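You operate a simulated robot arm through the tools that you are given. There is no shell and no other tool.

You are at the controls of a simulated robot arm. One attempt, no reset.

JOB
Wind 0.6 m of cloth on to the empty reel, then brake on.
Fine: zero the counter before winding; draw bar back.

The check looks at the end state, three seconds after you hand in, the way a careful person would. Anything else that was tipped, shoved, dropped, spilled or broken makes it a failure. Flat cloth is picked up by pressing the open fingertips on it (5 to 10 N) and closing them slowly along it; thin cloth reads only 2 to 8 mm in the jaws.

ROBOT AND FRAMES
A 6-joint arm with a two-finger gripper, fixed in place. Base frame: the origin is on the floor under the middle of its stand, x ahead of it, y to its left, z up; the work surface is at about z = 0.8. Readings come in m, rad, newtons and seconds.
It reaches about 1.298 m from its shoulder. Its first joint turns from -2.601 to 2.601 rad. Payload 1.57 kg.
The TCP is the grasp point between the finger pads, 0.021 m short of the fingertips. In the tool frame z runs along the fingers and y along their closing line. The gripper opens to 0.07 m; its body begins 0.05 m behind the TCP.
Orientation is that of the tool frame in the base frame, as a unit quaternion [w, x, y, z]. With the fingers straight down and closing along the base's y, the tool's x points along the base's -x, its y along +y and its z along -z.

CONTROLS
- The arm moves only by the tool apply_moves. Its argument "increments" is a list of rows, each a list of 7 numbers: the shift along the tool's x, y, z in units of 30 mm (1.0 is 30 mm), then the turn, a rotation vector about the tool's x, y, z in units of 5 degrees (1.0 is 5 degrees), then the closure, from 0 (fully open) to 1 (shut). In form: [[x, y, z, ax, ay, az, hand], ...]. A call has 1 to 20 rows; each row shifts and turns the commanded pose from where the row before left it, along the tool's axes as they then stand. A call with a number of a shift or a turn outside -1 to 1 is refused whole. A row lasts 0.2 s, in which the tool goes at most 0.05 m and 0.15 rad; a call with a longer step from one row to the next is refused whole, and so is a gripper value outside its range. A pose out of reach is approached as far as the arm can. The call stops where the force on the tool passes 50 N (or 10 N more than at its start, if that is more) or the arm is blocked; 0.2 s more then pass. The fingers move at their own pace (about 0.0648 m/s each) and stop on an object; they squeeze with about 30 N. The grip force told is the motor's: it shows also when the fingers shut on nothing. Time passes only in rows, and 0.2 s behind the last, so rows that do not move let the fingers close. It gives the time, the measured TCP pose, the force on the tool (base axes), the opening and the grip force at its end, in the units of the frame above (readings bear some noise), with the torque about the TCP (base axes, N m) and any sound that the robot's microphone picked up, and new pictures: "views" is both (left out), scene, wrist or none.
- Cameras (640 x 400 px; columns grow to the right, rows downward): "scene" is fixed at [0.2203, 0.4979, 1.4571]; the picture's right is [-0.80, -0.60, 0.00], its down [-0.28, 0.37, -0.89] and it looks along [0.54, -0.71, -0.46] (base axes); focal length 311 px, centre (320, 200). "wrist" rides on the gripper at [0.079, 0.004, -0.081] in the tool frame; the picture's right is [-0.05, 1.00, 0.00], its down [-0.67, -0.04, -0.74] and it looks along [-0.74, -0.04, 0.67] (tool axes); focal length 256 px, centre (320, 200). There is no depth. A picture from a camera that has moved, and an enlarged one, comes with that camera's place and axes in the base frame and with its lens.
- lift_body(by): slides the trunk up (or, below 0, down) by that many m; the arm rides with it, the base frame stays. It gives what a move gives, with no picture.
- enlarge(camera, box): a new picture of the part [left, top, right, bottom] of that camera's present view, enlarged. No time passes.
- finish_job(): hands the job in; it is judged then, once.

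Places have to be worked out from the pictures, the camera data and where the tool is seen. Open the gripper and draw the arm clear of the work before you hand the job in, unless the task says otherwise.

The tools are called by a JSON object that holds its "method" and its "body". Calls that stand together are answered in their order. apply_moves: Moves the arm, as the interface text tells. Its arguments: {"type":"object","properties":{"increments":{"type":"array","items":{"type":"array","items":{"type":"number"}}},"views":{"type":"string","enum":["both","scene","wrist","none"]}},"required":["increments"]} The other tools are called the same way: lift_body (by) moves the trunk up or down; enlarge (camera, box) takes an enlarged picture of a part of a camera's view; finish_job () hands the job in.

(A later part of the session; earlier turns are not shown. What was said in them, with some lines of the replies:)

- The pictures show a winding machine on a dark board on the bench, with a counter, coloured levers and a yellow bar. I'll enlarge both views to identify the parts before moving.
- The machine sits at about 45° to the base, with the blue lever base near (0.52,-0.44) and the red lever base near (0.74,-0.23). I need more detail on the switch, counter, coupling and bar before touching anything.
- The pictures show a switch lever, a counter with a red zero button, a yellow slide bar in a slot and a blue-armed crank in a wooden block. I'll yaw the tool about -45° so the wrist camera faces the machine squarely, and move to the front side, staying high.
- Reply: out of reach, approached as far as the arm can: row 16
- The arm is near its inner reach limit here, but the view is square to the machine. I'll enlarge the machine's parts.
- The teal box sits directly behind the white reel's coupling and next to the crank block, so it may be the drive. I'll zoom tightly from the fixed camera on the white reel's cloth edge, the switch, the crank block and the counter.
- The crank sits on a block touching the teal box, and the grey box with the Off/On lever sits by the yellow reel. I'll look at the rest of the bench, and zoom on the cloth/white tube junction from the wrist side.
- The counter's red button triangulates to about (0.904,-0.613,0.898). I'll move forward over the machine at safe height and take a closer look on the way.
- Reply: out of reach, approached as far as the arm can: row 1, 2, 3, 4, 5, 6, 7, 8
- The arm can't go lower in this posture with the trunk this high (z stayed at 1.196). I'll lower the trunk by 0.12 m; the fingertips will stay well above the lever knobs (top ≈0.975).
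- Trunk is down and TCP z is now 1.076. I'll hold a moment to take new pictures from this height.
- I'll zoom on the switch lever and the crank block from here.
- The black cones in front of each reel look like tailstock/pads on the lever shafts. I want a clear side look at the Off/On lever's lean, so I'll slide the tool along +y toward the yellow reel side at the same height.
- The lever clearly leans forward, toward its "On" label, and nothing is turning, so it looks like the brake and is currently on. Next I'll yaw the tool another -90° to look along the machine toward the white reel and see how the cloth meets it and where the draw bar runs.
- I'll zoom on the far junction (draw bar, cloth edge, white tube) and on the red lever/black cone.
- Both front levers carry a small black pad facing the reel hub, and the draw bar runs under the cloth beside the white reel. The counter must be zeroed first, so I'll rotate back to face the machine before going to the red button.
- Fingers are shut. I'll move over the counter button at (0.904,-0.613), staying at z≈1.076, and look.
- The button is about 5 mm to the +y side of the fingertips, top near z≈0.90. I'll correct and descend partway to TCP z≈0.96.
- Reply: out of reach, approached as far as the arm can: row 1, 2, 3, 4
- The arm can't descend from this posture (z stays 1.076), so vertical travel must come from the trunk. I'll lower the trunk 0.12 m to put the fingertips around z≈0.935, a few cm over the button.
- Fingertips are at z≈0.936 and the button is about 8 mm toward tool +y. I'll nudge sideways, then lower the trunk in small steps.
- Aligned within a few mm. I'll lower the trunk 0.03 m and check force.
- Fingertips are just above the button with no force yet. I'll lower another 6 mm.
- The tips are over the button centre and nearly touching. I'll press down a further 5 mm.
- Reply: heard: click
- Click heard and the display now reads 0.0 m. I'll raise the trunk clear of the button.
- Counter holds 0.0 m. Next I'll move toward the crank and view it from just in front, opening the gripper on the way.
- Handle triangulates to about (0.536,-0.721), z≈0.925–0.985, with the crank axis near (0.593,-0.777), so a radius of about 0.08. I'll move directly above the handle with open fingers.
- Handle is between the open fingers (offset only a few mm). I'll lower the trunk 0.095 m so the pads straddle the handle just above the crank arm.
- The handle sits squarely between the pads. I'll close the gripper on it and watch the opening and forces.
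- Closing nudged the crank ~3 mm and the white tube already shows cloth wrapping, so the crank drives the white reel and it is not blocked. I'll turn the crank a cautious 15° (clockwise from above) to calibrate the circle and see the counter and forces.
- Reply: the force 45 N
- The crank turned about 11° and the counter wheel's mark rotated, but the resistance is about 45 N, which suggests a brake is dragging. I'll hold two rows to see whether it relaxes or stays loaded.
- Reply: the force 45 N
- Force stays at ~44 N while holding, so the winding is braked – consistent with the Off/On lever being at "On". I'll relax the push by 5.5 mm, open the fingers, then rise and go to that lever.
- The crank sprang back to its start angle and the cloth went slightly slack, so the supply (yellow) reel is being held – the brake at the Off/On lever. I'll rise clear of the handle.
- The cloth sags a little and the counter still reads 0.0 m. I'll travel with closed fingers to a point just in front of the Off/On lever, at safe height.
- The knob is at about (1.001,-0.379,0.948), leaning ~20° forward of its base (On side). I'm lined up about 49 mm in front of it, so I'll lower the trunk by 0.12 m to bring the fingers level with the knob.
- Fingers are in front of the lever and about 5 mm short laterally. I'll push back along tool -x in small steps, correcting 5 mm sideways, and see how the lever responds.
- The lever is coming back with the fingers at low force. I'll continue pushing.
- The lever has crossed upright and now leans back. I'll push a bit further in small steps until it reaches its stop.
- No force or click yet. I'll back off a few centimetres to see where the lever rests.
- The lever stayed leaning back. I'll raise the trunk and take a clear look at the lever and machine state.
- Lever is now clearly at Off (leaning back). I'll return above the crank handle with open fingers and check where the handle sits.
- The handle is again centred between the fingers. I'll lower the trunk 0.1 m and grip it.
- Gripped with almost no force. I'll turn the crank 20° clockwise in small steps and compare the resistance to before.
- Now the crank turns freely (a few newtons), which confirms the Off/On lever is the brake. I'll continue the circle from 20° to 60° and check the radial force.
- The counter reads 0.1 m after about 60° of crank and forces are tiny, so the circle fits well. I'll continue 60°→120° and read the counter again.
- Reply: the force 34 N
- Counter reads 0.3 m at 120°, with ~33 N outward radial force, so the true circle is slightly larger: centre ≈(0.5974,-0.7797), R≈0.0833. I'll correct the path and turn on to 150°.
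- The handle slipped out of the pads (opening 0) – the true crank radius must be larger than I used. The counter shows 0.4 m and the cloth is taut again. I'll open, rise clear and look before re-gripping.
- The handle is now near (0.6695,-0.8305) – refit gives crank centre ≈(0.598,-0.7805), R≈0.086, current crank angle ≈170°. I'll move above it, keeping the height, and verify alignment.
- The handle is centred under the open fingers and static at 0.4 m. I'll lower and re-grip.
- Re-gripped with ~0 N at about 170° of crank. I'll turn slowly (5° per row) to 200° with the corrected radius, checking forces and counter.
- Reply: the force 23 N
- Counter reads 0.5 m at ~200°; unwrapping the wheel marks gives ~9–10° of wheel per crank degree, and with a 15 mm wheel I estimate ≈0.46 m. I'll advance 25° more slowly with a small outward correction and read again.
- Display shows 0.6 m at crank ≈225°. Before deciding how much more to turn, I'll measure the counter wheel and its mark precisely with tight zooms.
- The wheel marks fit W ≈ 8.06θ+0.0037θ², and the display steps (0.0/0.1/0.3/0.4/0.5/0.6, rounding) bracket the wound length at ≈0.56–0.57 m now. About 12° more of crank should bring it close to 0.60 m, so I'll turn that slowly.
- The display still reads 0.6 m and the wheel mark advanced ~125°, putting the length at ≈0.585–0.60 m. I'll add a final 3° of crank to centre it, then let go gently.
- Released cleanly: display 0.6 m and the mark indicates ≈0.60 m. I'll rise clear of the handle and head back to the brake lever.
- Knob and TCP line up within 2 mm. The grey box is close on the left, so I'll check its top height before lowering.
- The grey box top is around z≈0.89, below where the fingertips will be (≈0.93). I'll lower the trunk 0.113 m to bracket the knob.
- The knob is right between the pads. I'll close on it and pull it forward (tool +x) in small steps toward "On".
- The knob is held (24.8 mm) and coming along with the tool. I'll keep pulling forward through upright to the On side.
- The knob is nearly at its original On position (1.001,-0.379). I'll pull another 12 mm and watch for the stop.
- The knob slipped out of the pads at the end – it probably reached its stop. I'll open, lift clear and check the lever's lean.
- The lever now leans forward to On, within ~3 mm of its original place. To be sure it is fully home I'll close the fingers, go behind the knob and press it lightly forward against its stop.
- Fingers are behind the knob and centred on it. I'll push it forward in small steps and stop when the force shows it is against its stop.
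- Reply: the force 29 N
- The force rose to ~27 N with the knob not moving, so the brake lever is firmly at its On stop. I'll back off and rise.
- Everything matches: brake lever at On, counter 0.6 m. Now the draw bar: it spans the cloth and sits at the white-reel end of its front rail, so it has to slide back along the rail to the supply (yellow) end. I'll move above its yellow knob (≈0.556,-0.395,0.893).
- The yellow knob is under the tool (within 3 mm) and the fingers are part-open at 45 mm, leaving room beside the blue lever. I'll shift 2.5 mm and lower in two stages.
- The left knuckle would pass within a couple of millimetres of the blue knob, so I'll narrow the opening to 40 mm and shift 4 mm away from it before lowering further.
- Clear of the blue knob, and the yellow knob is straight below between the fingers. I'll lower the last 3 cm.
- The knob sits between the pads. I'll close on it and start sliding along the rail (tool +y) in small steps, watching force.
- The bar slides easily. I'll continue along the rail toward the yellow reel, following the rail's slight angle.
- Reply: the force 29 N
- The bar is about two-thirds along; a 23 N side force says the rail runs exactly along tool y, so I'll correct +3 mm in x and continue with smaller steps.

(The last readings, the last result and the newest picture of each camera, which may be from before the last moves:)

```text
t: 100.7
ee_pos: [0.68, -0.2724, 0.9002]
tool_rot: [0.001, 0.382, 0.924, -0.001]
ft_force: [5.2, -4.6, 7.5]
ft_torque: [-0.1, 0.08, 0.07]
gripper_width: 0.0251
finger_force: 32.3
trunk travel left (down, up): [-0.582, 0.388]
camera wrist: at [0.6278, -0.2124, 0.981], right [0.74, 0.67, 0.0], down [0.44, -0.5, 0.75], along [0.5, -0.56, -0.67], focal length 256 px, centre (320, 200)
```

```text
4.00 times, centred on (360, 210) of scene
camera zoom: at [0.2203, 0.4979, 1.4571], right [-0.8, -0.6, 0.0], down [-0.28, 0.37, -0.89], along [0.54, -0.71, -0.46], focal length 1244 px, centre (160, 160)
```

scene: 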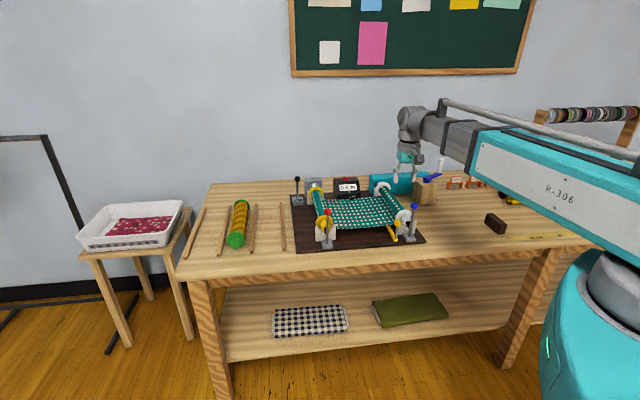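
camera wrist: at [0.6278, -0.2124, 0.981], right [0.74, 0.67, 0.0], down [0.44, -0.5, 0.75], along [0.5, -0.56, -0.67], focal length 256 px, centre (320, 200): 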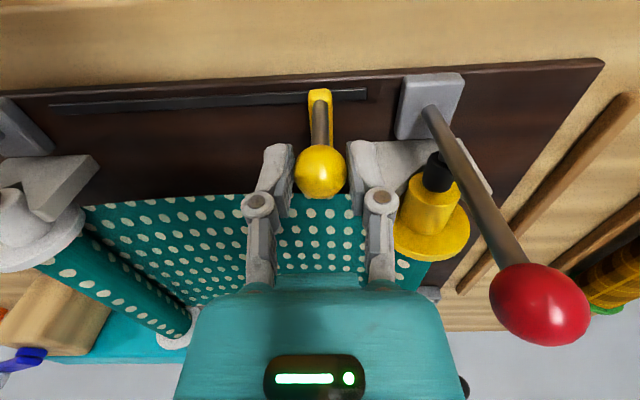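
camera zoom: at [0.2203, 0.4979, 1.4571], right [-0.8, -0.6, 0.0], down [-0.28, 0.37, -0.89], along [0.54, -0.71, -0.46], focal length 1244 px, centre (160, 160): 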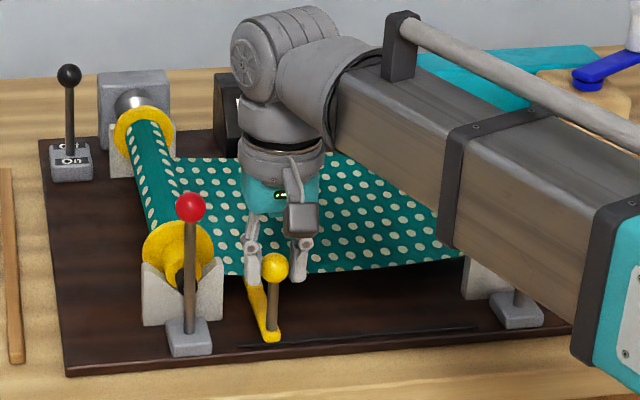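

About 15 mm of travel seems left. I'll go on in 4.5 mm steps and look for the end stop.

{"method": "apply_moves", "body": {"increments": [[0, 0.15, 0, 0, 0, 0, 1], [0, 0.15, 0, 0, 0, 0, 1], [0, 0.15, 0, 0, 0, 0, 1]], "views": "wrist"}}

{"method": "enlarge", "body": {"camera": "wrist", "box": [240, 60, 480, 220]}}

```text
t: 101.5
ee_pos: [0.6896, -0.2635, 0.9002]
tool_rot: [0.001, 0.382, 0.924, -0.001]
ft_force: [12.8, -13.1, 17.1]
ft_torque: [-0.36, -0.34, 0.0]
gripper_width: 0.0254
finger_force: 32.0
trunk travel left (down, up): [-0.582, 0.388]
camera wrist: at [0.6371, -0.2032, 0.9811], right [0.74, 0.67, 0.0], down [0.44, -0.5, 0.75], along [0.5, -0.55, -0.67], focal length 256 px, centre (320, 200)
```

wrist: 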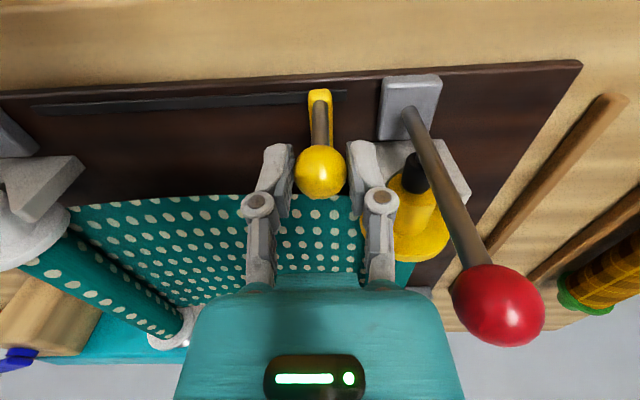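

```text
2.50 times, centred on (360, 140) of wrist
camera zoom: at [0.6371, -0.2032, 0.9811], right [0.74, 0.67, 0.0], down [0.44, -0.5, 0.75], along [0.5, -0.55, -0.67], focal length 640 px, centre (220, 350)
```

zoom: 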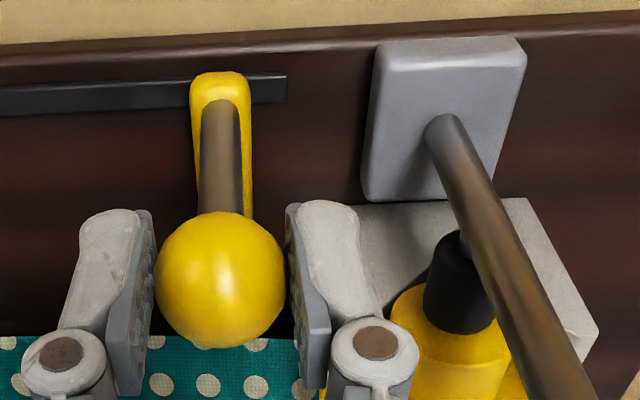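

Still no resistance along the rail and ~1 cm of rail remains. I'll ease the side load and take a few more 3 mm steps.

{"method": "apply_moves", "body": {"increments": [[-0.05, 0.1, 0, 0, 0, 0, 1], [0, 0.1, 0, 0, 0, 0, 1], [0, 0.1, 0, 0, 0, 0, 1], [0, 0, 0, 0, 0, 0, 1]], "views": "wrist"}}

{"method": "enlarge", "body": {"camera": "wrist", "box": [240, 60, 480, 220]}}

```text
t: 102.5
ee_pos: [0.6928, -0.2595, 0.9009]
tool_rot: [-0.003, 0.385, 0.923, -0.002]
ft_force: [-36.3, -25.6, -19.6]
ft_torque: [0.03, 0.38, -0.3]
gripper_width: 0.0254
finger_force: 31.7
trunk travel left (down, up): [-0.582, 0.388]
camera wrist: at [0.6405, -0.2003, 0.9813], right [0.75, 0.67, -0.01], down [0.45, -0.5, 0.74], along [0.49, -0.56, -0.67], focal length 256 px, centre (320, 200)
```

wrist: 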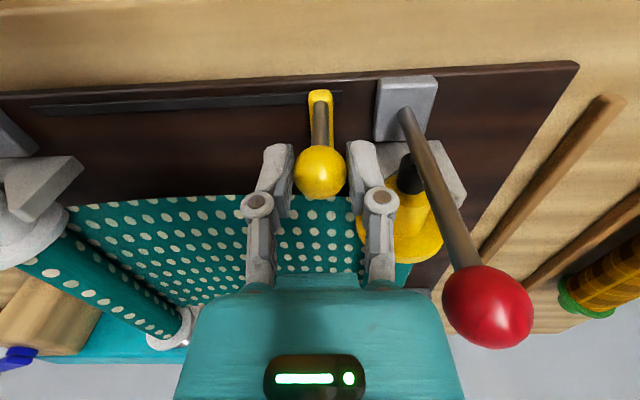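

```text
2.50 times, centred on (360, 140) of wrist
camera zoom: at [0.6405, -0.2003, 0.9813], right [0.75, 0.67, -0.01], down [0.45, -0.5, 0.74], along [0.49, -0.56, -0.67], focal length 640 px, centre (220, 350)
```

zoom: 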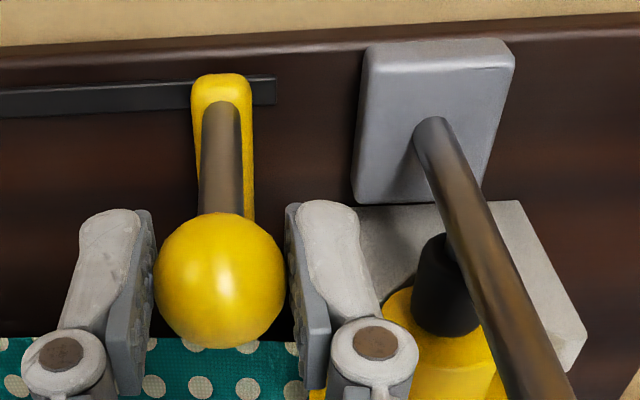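

Resistance of ~44 N along the rail shows the bar is at its yellow-reel end stop. I'll relax the push and open the fingers narrowly to stay clear of the red lever.

{"method": "apply_moves", "body": {"increments": [[0, -0.14, 0, 0, 0, 0, 1], [0, 0, 0, 0, 0, 0, 0.6], [0, 0, 0, 0, 0, 0, 0.5], [0, 0, 0, 0, 0, 0, 0.47], [0, 0, 0, 0, 0, 0, 0.47]], "views": "wrist"}}

{"method": "enlarge", "body": {"camera": "wrist", "box": [220, 60, 480, 260]}}

```text
t: 103.7
ee_pos: [0.6947, -0.2598, 0.9]
tool_rot: [0.0, 0.382, 0.924, 0.0]
ft_force: [0.7, -0.4, 0.6]
ft_torque: [0.01, 0.05, -0.01]
gripper_width: 0.0372
finger_force: 0.1
trunk travel left (down, up): [-0.582, 0.388]
camera wrist: at [0.642, -0.2003, 0.981], right [0.74, 0.67, 0.0], down [0.45, -0.5, 0.74], along [0.5, -0.55, -0.67], focal length 256 px, centre (320, 200)
```

wrist: 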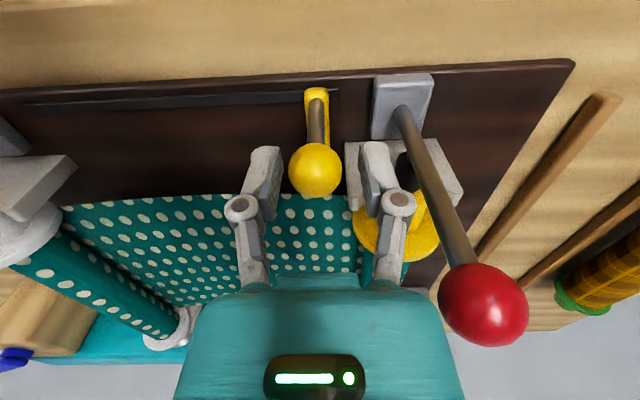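

```text
2.00 times, centred on (350, 160) of wrist
camera zoom: at [0.642, -0.2003, 0.981], right [0.74, 0.67, 0.0], down [0.45, -0.5, 0.74], along [0.5, -0.55, -0.67], focal length 512 px, centre (260, 280)
```

zoom: 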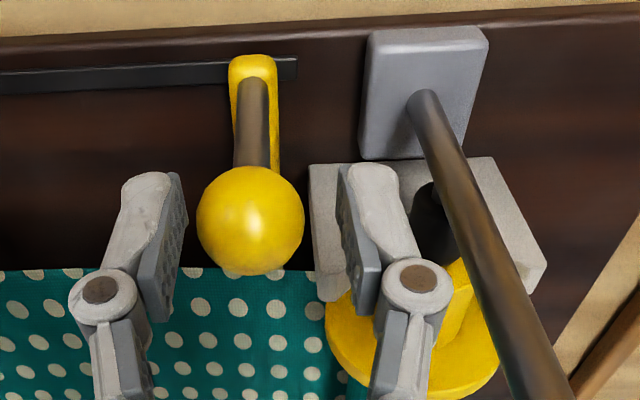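

The right knuckle would pass very close to the red knob when rising, so I'll shift 5 mm away from it first, then lift.

{"method": "apply_moves", "body": {"increments": [[0, -0.17, 0, 0, 0, 0, 0.48], [0, 0, 0, 0, 0, 0, 0.48]], "views": "none"}}

{"method": "lift_body", "body": {"by": 0.03}}

{"method": "enlarge", "body": {"camera": "wrist", "box": [220, 60, 480, 320]}}

{"method": "enlarge", "body": {"camera": "scene", "box": [300, 170, 380, 250]}}

```text
t: 104.3
ee_pos: [0.6905, -0.2633, 0.9]
tool_rot: [0.0, 0.382, 0.924, 0.0]
ft_force: [0.2, -0.7, -0.1]
ft_torque: [0.04, -0.02, 0.01]
gripper_width: 0.0359
finger_force: 0.0
trunk travel left (down, up): [-0.582, 0.388]
```

```text
t: 105.0
ee_pos: [0.69, -0.2636, 0.9302]
tool_rot: [0.0, 0.382, 0.924, 0.0]
ft_force: [0.0, 0.4, -0.3]
ft_torque: [-0.05, -0.05, -0.03]
gripper_width: 0.0361
finger_force: 0.0
trunk travel left (down, up): [-0.612, 0.358]
```

```text
1.54 times, centred on (350, 190) of wrist
camera zoom: at [0.6383, -0.2039, 1.0111], right [0.74, 0.67, 0.0], down [0.45, -0.5, 0.74], along [0.5, -0.55, -0.67], focal length 394 px, centre (274, 215)
```

zoom: 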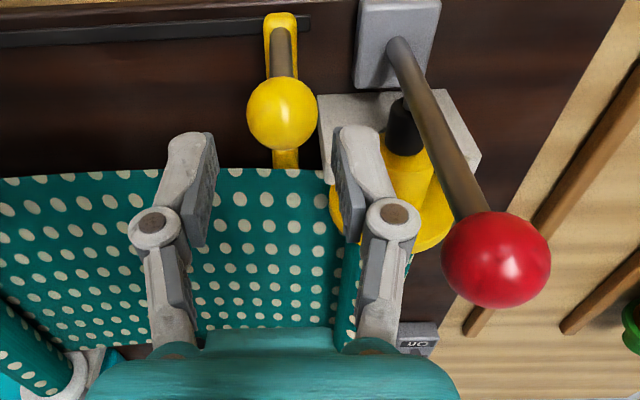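

```text
5.00 times, centred on (340, 210) of scene
camera zoom: at [0.2203, 0.4979, 1.4571], right [-0.8, -0.6, 0.0], down [-0.28, 0.37, -0.89], along [0.54, -0.71, -0.46], focal length 1556 px, centre (220, 150)
```

zoom: 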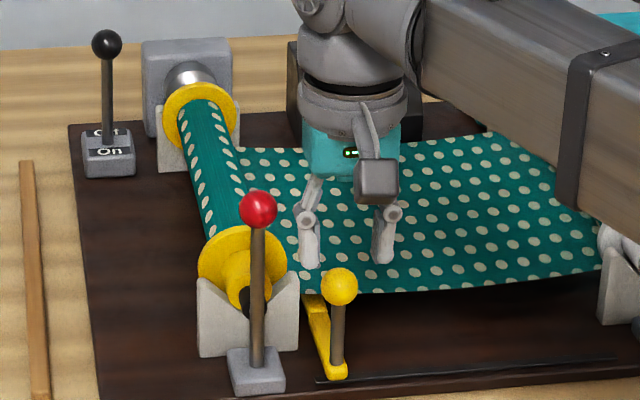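

Clear of the red lever with no contact. I'll lift fully to a safe height and inspect the whole machine.

{"method": "lift_body", "body": {"by": 0.18}}

{"method": "enlarge", "body": {"camera": "scene", "box": [280, 165, 440, 255]}}

{"method": "enlarge", "body": {"camera": "wrist", "box": [140, 0, 500, 260]}}

```text
t: 107.0
ee_pos: [0.6895, -0.2634, 1.1102]
tool_rot: [-0.001, 0.383, 0.924, 0.0]
ft_force: [0.3, 0.0, 0.3]
ft_torque: [-0.03, -0.01, -0.02]
gripper_width: 0.0366
finger_force: 0.0
trunk travel left (down, up): [-0.792, 0.178]
```

```text
4.00 times, centred on (360, 210) of scene
camera zoom: at [0.2203, 0.4979, 1.4571], right [-0.8, -0.6, 0.0], down [-0.28, 0.37, -0.89], along [0.54, -0.71, -0.46], focal length 1244 px, centre (160, 160)
```

zoom: 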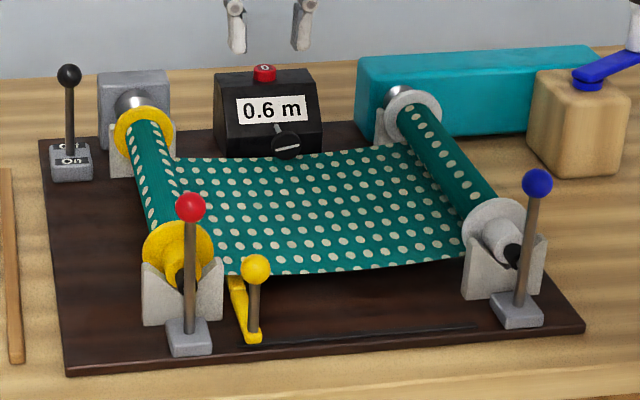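

```text
1.54 times, centred on (320, 130) of wrist
camera zoom: at [0.6383, -0.2038, 1.191], right [0.74, 0.67, 0.0], down [0.45, -0.5, 0.74], along [0.5, -0.55, -0.67], focal length 394 px, centre (320, 308)
```

zoom: 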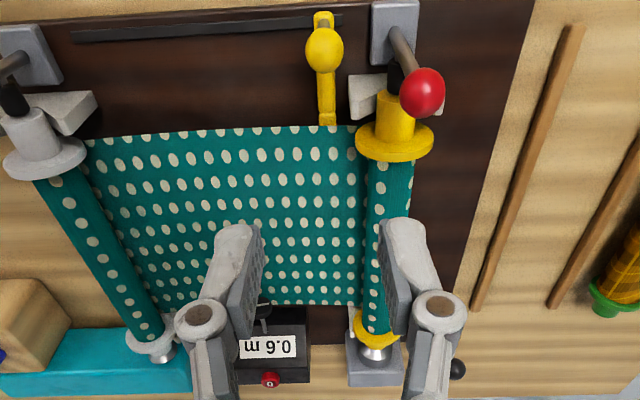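

Bar is at the yellow-reel end, brake lever On, counter 0.6 m, nothing disturbed. I'll open the gripper, raise and draw the arm clear in front of the bench, then do a last check.

{"method": "lift_body", "body": {"by": 0.1}}

{"method": "apply_moves", "body": {"increments": [[0.9, -0.1, 0, 0, 0, 0, 0.3], [0.9, -0.1, 0, 0, 0, 0, 0], [0.9, -0.1, 0, 0, 0, 0, 0], [0.9, -0.1, 0, 0, 0, 0, 0], [0.9, -0.1, 0, 0, 0, 0, 0], [0.5, -0.1, 0, 0, 0, 0, 0], [0, 0, 0, 0, 0, 0, 0]], "views": "both"}}

{"method": "enlarge", "body": {"camera": "scene", "box": [280, 165, 450, 255]}}

{"method": "enlarge", "body": {"camera": "scene", "box": [346, 190, 358, 202]}}

```text
t: 108.4
ee_pos: [0.6895, -0.2628, 1.2098]
tool_rot: [0.0, 0.382, 0.924, 0.0]
ft_force: [-1.4, 0.0, 0.2]
ft_torque: [0.0, 0.02, 0.02]
gripper_width: 0.0361
finger_force: 0.0
trunk travel left (down, up): [-0.892, 0.078]
```

```text
t: 110.0
ee_pos: [0.5712, -0.1691, 1.2098]
tool_rot: [0.0, 0.383, 0.924, 0.0]
ft_force: [0.9, -0.6, -0.7]
ft_torque: [0.01, 0.02, -0.03]
gripper_width: 0.07
finger_force: 0.1
trunk travel left (down, up): [-0.892, 0.078]
camera wrist: at [0.5196, -0.1103, 1.291], right [0.74, 0.67, 0.0], down [0.45, -0.5, 0.74], along [0.5, -0.55, -0.67], focal length 256 px, centre (320, 200)
```

scene: 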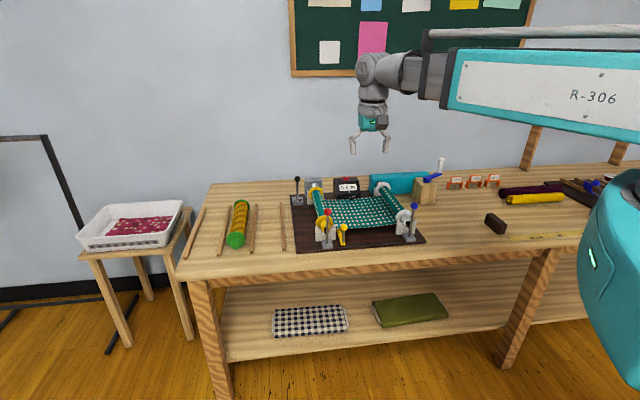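
wrist: 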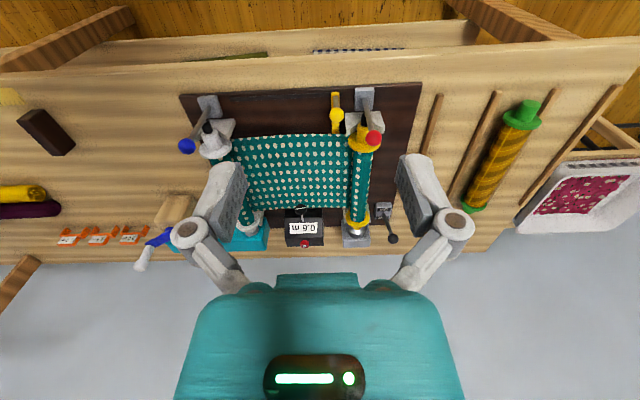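

```text
3.76 times, centred on (365, 210) of scene
camera zoom: at [0.2203, 0.4979, 1.4571], right [-0.8, -0.6, 0.0], down [-0.28, 0.37, -0.89], along [0.54, -0.71, -0.46], focal length 1171 px, centre (151, 162)
```

zoom: 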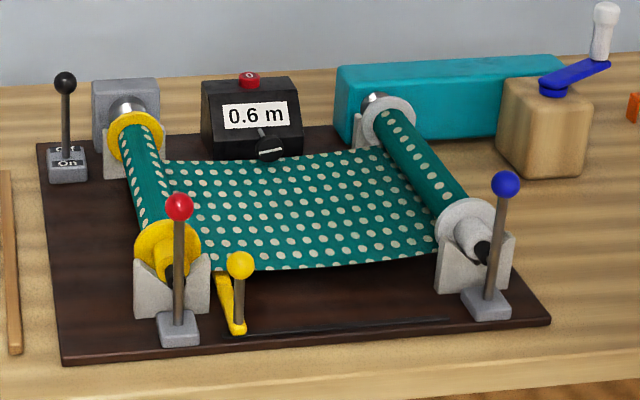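

```text
16.00 times, centred on (352, 196) of scene
camera zoom: at [0.2203, 0.4979, 1.4571], right [-0.8, -0.6, 0.0], down [-0.28, 0.37, -0.89], along [0.54, -0.71, -0.46], focal length 4978 px, centre (-192, 264)
```

zoom: 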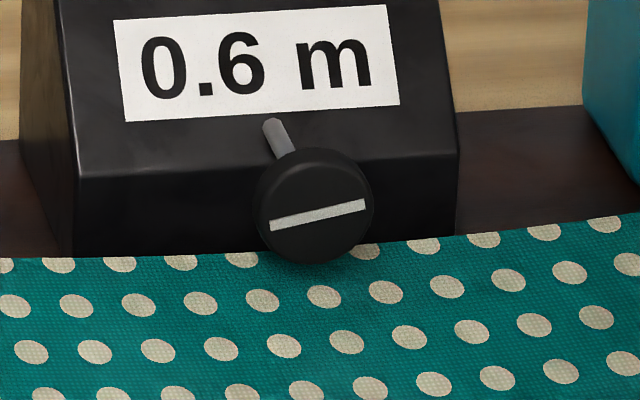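

All stable: the counter, zeroed before winding, reads 0.6 m and its wheel hasn't moved since I let go of the crank. The brake lever is at On against its stop, the draw bar is at the supply end of its rail, the gripper is open and the arm is clear. Handing in now.

{"method": "finish_job", "body": {}}

```text
The job is handed in.
```

The cloth is wound on to the white reel, the counter reads 0.6 m, and the brake is on. I've handed the job in; no result came back.

- **Counter:** I pressed the red button and it read 0.0 m before any winding. With the brake still on I then tested the crank. The cloth went taut, sprang back and the counter still read 0.0 m.
- **Length:** The counter shows one decimal only. From the turns of its wheel I estimate the true length is about 0.60 m, give or take 0.02 m.
- **Brake:** I released the lever at Off/On for winding, then moved it back to On and pressed it against its stop.
- **Draw bar:** It started at the white-reel end of its rail. I took "draw bar back" to mean returning it to the supply end, so I slid it to the stop beside the yellow reel. No marking on the machine shows which end is home, so this part is my reading of the job.
- **Cloth:** It hangs slightly slack between the reels.

I saw nothing else tipped, shoved or dropped. The gripper is open and the arm is drawn clear above the front of the bench.
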